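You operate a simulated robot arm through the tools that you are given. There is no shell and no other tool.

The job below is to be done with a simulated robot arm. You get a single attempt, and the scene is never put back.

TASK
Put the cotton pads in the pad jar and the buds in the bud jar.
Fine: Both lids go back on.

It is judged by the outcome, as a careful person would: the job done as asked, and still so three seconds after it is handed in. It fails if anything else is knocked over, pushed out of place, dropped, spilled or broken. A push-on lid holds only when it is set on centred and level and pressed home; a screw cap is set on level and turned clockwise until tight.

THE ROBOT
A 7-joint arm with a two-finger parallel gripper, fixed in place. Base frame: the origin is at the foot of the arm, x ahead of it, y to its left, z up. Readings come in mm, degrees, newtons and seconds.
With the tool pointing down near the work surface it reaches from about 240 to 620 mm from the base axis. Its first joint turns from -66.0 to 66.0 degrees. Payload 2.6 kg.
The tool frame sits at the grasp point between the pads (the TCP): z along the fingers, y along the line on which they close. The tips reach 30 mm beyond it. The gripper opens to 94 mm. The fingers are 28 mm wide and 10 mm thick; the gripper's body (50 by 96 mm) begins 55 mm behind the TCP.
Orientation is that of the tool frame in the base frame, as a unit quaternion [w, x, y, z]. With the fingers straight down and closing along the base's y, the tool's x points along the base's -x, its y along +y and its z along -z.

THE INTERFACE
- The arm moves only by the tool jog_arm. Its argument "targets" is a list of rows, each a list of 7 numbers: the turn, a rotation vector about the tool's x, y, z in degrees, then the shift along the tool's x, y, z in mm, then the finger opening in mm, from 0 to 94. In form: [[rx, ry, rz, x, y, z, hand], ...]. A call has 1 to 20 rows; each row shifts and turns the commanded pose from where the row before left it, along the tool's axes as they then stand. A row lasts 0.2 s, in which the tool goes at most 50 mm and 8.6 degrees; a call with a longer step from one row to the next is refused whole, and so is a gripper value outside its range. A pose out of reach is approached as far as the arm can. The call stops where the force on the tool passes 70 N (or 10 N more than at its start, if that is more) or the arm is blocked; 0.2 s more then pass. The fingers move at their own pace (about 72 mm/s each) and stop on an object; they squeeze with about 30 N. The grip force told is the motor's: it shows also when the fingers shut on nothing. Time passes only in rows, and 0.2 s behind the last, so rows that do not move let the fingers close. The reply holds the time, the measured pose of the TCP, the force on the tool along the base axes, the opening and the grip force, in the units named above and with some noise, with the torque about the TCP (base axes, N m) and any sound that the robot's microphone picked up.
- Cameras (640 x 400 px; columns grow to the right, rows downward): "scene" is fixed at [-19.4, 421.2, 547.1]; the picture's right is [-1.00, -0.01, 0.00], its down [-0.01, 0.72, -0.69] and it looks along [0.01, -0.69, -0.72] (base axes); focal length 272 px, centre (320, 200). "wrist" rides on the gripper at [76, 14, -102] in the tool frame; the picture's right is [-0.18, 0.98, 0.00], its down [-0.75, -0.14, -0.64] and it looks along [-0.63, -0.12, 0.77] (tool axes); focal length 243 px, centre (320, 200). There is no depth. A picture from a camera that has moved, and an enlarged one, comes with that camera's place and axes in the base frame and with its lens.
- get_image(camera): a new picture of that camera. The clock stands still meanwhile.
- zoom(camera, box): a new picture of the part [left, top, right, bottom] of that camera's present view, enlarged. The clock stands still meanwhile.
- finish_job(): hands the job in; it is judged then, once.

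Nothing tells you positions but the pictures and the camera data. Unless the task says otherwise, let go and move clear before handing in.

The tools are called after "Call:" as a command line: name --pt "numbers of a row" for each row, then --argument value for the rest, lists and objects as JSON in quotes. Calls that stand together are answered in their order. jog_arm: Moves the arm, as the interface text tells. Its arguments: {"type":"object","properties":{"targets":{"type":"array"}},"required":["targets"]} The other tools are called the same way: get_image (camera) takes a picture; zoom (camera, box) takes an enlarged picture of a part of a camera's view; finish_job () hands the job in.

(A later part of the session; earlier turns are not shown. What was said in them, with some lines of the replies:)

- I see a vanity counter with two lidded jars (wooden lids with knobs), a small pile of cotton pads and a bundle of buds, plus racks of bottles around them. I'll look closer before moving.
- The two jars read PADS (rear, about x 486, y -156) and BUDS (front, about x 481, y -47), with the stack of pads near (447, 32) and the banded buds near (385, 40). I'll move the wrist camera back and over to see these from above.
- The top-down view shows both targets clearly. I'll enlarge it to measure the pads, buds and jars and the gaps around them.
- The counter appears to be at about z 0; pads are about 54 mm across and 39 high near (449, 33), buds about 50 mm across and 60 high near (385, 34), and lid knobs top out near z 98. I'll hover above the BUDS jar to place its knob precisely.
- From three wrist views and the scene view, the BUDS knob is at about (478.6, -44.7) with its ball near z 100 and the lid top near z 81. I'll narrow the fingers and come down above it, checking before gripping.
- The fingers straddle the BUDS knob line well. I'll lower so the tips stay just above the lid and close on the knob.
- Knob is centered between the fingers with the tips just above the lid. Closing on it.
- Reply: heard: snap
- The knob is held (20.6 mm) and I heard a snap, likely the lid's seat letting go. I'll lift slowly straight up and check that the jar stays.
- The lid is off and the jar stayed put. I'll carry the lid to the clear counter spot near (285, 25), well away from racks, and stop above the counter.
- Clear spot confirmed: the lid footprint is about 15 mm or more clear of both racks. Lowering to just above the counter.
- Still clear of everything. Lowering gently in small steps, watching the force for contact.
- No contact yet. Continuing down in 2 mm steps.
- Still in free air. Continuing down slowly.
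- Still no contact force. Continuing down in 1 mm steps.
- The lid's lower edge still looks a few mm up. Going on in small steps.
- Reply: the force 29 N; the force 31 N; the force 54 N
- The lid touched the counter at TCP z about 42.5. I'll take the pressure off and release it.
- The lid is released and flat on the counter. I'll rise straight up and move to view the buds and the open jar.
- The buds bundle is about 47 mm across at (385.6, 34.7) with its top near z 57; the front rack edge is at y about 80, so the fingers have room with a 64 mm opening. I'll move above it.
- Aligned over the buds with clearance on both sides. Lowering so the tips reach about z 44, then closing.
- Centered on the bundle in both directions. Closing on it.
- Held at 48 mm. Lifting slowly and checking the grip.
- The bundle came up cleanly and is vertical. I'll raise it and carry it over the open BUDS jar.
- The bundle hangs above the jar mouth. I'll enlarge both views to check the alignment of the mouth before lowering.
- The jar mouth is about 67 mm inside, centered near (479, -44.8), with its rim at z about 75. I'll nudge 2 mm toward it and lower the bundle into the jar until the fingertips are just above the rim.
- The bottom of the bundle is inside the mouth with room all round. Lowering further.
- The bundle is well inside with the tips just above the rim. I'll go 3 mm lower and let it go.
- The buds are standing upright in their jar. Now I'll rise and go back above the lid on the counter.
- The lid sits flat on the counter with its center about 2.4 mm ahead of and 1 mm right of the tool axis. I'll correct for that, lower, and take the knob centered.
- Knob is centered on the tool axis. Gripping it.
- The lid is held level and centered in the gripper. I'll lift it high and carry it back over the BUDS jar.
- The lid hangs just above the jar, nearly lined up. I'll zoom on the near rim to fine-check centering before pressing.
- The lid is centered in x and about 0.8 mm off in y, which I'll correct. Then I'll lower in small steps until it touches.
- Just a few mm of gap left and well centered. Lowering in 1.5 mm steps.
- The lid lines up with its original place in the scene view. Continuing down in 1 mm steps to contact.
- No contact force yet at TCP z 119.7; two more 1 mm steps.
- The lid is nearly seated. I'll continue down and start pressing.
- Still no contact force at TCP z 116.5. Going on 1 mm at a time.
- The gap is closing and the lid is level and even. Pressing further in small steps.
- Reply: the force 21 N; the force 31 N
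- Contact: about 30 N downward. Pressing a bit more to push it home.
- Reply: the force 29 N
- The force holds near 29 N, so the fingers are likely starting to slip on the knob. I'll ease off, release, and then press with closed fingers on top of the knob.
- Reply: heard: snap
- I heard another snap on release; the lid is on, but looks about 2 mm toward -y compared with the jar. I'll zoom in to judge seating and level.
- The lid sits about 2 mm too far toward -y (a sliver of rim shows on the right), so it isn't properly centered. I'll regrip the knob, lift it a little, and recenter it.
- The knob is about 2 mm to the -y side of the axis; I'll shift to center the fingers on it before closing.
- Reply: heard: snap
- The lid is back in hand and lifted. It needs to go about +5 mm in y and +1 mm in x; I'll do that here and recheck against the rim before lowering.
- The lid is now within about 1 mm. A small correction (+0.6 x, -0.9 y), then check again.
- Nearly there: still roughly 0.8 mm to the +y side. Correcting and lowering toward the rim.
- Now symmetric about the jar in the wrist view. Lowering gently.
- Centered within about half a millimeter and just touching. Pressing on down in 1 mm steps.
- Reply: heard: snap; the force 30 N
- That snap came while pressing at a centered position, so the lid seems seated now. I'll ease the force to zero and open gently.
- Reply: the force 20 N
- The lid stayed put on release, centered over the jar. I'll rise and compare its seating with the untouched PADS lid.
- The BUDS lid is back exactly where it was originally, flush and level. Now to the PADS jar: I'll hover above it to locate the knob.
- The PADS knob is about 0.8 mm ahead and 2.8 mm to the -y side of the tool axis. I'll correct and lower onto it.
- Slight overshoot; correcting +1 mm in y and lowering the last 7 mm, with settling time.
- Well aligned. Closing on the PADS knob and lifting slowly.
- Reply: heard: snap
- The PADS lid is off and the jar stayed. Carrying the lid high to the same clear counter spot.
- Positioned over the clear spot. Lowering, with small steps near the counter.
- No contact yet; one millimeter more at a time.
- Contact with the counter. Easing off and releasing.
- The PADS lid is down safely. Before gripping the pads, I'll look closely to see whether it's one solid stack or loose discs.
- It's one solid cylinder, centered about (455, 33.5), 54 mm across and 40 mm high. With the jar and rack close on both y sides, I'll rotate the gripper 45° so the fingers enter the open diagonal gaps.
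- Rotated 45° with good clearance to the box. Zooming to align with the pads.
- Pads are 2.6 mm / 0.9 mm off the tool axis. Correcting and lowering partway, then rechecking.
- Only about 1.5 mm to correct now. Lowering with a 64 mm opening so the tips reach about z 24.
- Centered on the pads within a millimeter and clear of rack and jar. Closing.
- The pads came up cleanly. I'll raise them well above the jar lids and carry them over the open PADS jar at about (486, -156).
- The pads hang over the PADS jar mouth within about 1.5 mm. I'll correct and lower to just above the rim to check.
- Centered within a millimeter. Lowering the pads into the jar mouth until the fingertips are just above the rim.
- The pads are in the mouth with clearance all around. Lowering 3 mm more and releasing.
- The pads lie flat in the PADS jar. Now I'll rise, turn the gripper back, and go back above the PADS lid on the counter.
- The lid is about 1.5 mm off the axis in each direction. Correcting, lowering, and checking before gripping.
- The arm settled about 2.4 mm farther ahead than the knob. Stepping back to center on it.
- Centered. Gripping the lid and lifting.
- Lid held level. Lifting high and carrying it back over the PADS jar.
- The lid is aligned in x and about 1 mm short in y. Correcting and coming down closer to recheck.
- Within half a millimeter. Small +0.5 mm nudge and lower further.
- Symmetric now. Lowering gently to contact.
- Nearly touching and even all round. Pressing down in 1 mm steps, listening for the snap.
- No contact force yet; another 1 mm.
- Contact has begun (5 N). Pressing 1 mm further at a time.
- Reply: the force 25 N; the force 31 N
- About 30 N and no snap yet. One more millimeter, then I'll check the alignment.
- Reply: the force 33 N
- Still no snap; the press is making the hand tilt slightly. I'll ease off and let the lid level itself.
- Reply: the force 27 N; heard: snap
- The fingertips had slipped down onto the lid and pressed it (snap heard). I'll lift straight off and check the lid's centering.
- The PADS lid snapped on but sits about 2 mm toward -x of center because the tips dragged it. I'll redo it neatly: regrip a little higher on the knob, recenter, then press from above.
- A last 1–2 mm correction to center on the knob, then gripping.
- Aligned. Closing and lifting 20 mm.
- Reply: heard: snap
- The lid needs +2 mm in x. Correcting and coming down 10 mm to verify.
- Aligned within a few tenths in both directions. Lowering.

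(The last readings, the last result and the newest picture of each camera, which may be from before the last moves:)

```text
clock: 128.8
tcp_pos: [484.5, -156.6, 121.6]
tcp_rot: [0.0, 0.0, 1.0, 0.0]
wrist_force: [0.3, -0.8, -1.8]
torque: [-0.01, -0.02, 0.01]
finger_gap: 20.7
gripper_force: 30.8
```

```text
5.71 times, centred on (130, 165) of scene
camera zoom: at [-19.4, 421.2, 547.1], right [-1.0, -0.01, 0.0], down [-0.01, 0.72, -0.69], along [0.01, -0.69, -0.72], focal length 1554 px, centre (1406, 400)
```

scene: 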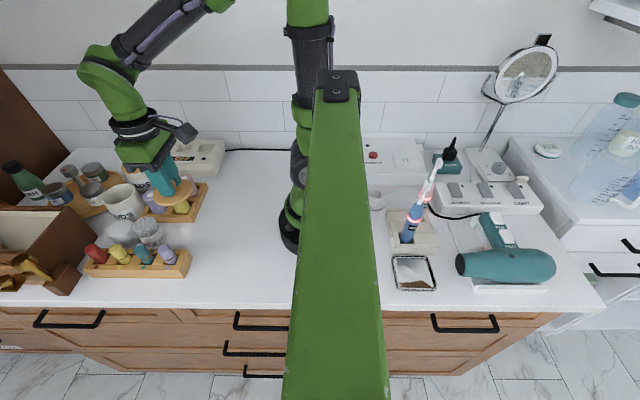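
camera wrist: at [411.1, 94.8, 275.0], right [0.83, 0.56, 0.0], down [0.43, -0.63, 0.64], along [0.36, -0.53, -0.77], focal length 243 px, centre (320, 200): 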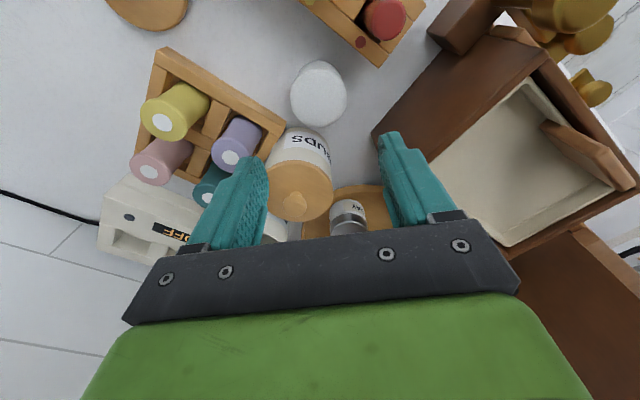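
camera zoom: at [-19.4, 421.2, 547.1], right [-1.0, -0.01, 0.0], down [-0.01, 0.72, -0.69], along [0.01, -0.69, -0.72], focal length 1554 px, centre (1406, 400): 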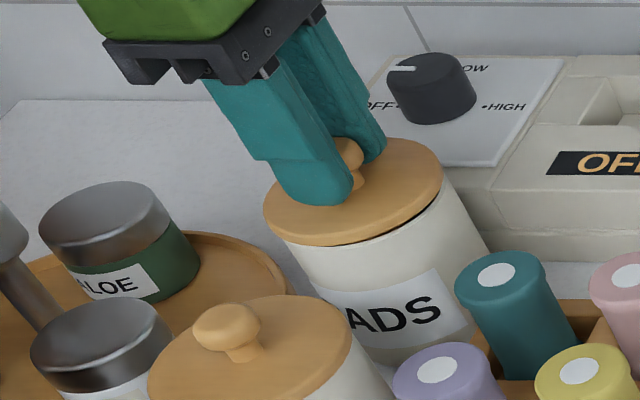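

Call:
jog_arm --pt "0 0 0 0 -0.5 1 10" --pt "0 0 0 0 0 1 10" --pt "0 0 0 0 0 0 10" --pt "0 0 0 0 0 0 10"

Call:
jog_arm --pt "0 0 0 0 0 1 10" --pt "0 0 0 0 0 0 10" --pt "0 0 0 0 0 0 10"

Call:
zoom --camera "wrist" --box '[265, 50, 375, 120]'

Call:
zoom --camera "scene" --box '[80, 130, 180, 200]'

```text
clock: 129.8
tcp_pos: [484.5, -157.0, 119.6]
tcp_rot: [0.0, 0.0, 1.0, 0.0]
wrist_force: [0.0, 0.3, -0.3]
torque: [-0.02, 0.01, -0.01]
finger_gap: 20.4
gripper_force: 29.2
```

```text
clock: 130.6
tcp_pos: [487.4, -156.7, 118.2]
tcp_rot: [0.001, 0.0, 1.0, 0.0]
wrist_force: [0.4, 0.2, 0.6]
torque: [0.0, 0.05, 0.0]
finger_gap: 20.7
gripper_force: 30.1
```

```text
5.71 times, centred on (320, 85) of wrist
camera zoom: at [409.7, -142.0, 221.6], right [0.18, 0.98, 0.0], down [0.75, -0.14, 0.64], along [0.63, -0.12, -0.77], focal length 1386 px, centre (320, 857)
```

zoom: 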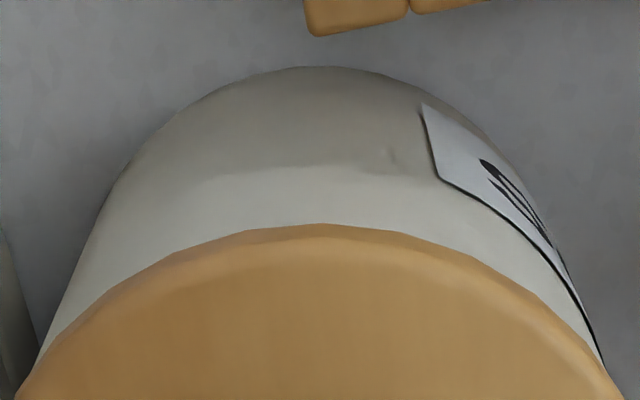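

```text
5.71 times, centred on (130, 165) of scene
camera zoom: at [-19.4, 421.2, 547.1], right [-1.0, -0.01, 0.0], down [-0.01, 0.72, -0.69], along [0.01, -0.69, -0.72], focal length 1554 px, centre (1406, 400)
```

zoom: 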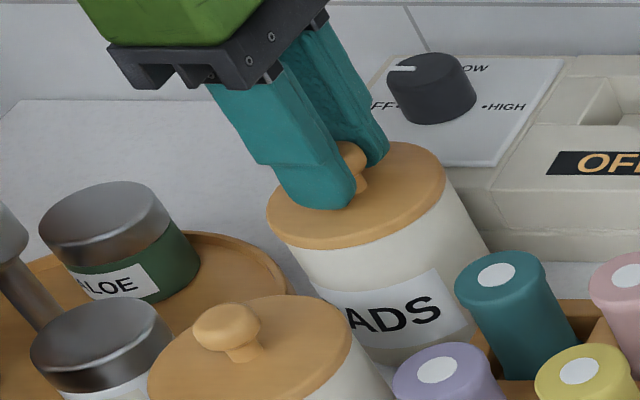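

Even on both sides and matching the original outline. Pressing now in 1 mm steps, listening for the snap.

Call:
jog_arm --pt "0 0 0 0 0 1 10" --pt "0 0 0 0 0 0 10"

Call:
jog_arm --pt "0 0 0 0 0 0.7 10" --pt "0 0 0 0 0 0 10"

```text
clock: 131.2
tcp_pos: [485.6, -157.0, 118.7]
tcp_rot: [0.0, 0.0, 1.0, -0.001]
wrist_force: [-0.1, -0.4, 0.1]
torque: [-0.03, -0.02, -0.03]
finger_gap: 20.6
gripper_force: 30.1
```

```text
clock: 131.8
tcp_pos: [485.6, -157.4, 118.1]
tcp_rot: [0.001, -0.001, 1.0, -0.002]
wrist_force: [-5.4, 1.5, 11.0]
torque: [0.03, 0.31, -0.03]
finger_gap: 20.8
gripper_force: 29.8
heard: snap
```

Snap at 11 N, centered. Easing the force off and releasing gently.

Call:
jog_arm --pt "0 0 0 0 0 -0.6 10" --pt "0 0 0 0 0 0 10" --pt "0 0 0 0 0 0 10"

Call:
jog_arm --pt "0 0 0 0 0 0 24" --pt "0 0 0 0 0 0 36" --pt "0 0 0 0 0 0 50" --pt "0 0 0 0 0 0 50"

```text
clock: 132.6
tcp_pos: [485.5, -157.2, 118.0]
tcp_rot: [0.0, 0.001, 1.0, 0.001]
wrist_force: [-4.8, 1.5, 13.1]
torque: [-0.01, 0.19, 0.01]
finger_gap: 20.9
gripper_force: 30.1
```

```text
clock: 133.6
tcp_pos: [485.5, -155.8, 117.3]
tcp_rot: [0.0, 0.0, 1.0, 0.0]
wrist_force: [0.1, 0.6, -0.8]
torque: [0.01, -0.01, -0.01]
finger_gap: 50.1
gripper_force: 0.1
```

The lid released without any pull. Rising clear to inspect both jars.

Call:
jog_arm --pt "0 0 0 0 0 -12 50" --pt "0 0 0 0 0 -40 50" --pt "0 0 0 0 0 -40 50" --pt "0 0 0 0 0 -20 50" --pt "0 0 0 0 0 0 50" --pt "0 0 0 0 0 0 50" --pt "0 0 0 0 0 0 50"

Call:
zoom --camera "wrist" --box '[220, 30, 420, 155]'

Call:
zoom --camera "scene" --box '[80, 150, 220, 240]'

Call:
zoom --camera "scene" --box '[105, 145, 175, 205]'

Call:
get_image --camera "scene"

```text
clock: 135.2
tcp_pos: [486.2, -157.8, 229.8]
tcp_rot: [0.0, -0.001, 1.0, 0.001]
wrist_force: [0.0, 0.7, 0.1]
torque: [-0.02, -0.03, 0.03]
finger_gap: 50.2
gripper_force: 0.1
```

```text
3.20 times, centred on (320, 92) of wrist
camera zoom: at [410.0, -143.5, 333.4], right [0.18, 0.98, 0.0], down [0.75, -0.14, 0.64], along [0.63, -0.12, -0.77], focal length 776 px, centre (320, 544)
```

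zoom: 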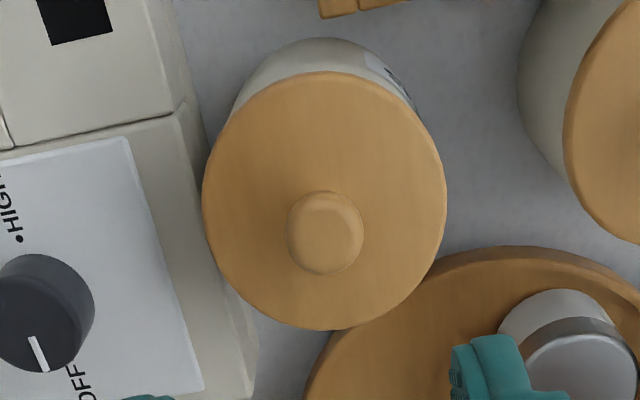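

```text
4.44 times, centred on (150, 195) of scene
camera zoom: at [-19.4, 421.2, 547.1], right [-1.0, -0.01, 0.0], down [-0.01, 0.72, -0.69], along [0.01, -0.69, -0.72], focal length 1209 px, centre (1076, 222)
```

zoom: 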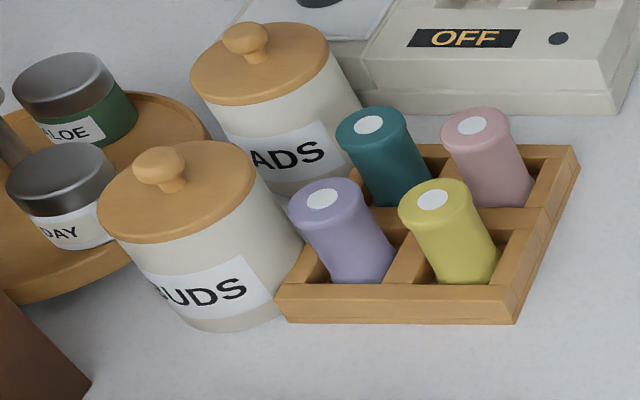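

```text
6.67 times, centred on (140, 175) of scene
camera zoom: at [-19.4, 421.2, 547.1], right [-1.0, -0.01, 0.0], down [-0.01, 0.72, -0.69], along [0.01, -0.69, -0.72], focal length 1813 px, centre (1520, 367)
```

zoom: 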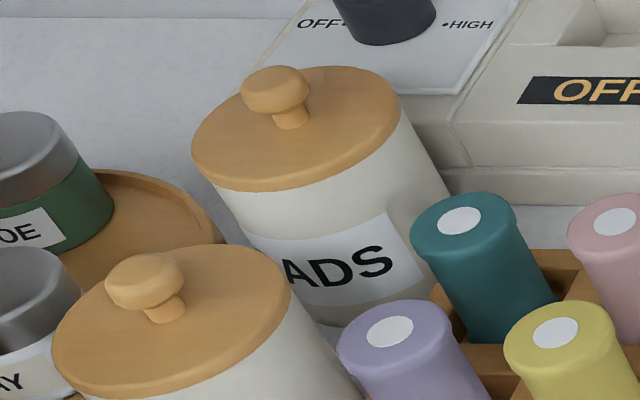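

```text
taken
```

scene: 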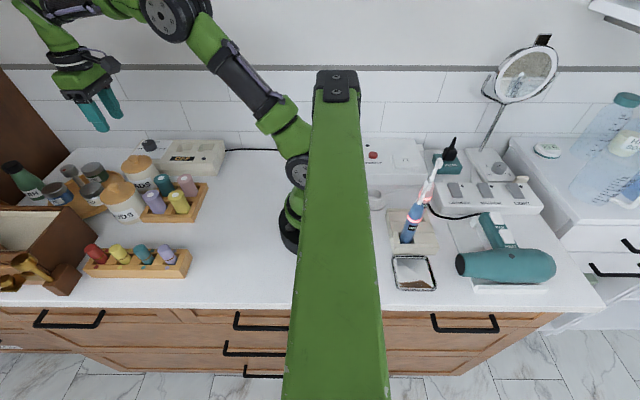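

Both lids now match their original outlines, flush and level. The pads and buds are inside their jars and nothing else has moved. I'll back the arm away, take one last look and hand in.

Call:
jog_arm --pt "0 0 0 0 0 -40 50" --pt "0 0 0 20 30 -20 50" --pt "0 0 0 18 40 0 50" --pt "0 0 0 0 0 0 50" --pt "0 0 0 0 0 0 50"

Call:
zoom --camera "scene" --box '[0, 130, 240, 300]'

Call:
get_image --camera "wrist"

```text
clock: 136.4
tcp_pos: [449.6, -89.1, 291.1]
tcp_rot: [0.0, 0.0, 1.0, -0.001]
wrist_force: [-0.3, 0.2, -0.2]
torque: [0.0, 0.03, -0.04]
finger_gap: 50.0
gripper_force: 0.1
```

```text
2.35 times, centred on (120, 215) of scene
camera zoom: at [-19.4, 421.2, 547.1], right [-1.0, -0.01, 0.0], down [-0.01, 0.72, -0.69], along [0.01, -0.69, -0.72], focal length 640 px, centre (791, 165)
```

zoom: 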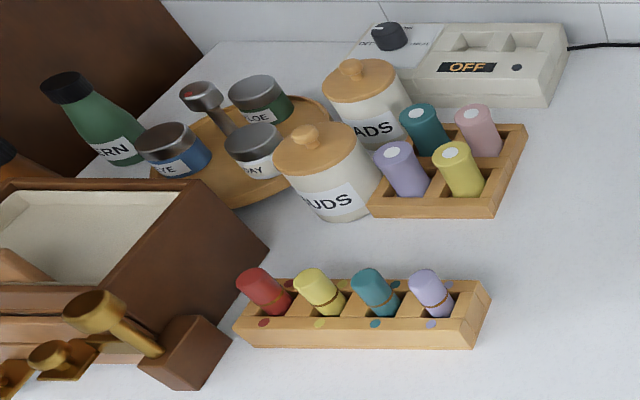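

```text
taken
camera wrist: at [373.5, -73.8, 395.0], right [0.18, 0.98, 0.0], down [0.75, -0.14, 0.64], along [0.63, -0.12, -0.77], focal length 243 px, centre (320, 200)
```

wrist: 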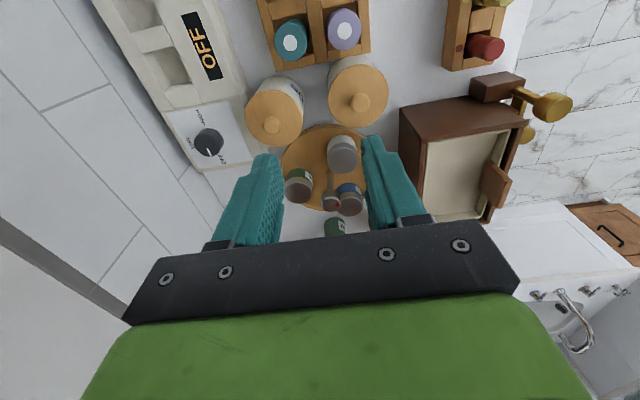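

Both jars are closed with their lids centered, the pads and buds are inside, everything else is where it was, and the arm is clear. Handing in.

Call:
finish_job

```text
The job is handed in.
```

The cotton pads are in the PADS jar and the buds are in the BUDS jar. Both lids are back on, and I've handed the job in.

- **Lids:** each lid snapped while I pressed it down. In the last pictures both sit level and within a pixel or two of where they started. I had to reseat each one once, because on the first try it snapped on about 2 mm off centre.
- **Pads and buds:** the fingers don't fit inside the jars, so I lowered each item into the mouth and let it drop the last few centimetres. The buds stood upright and the pads lay flat when I looked before closing the jars.
- **Everything else:** nothing else was knocked over or visibly moved in the final pictures. The arm is clear of the counter items.
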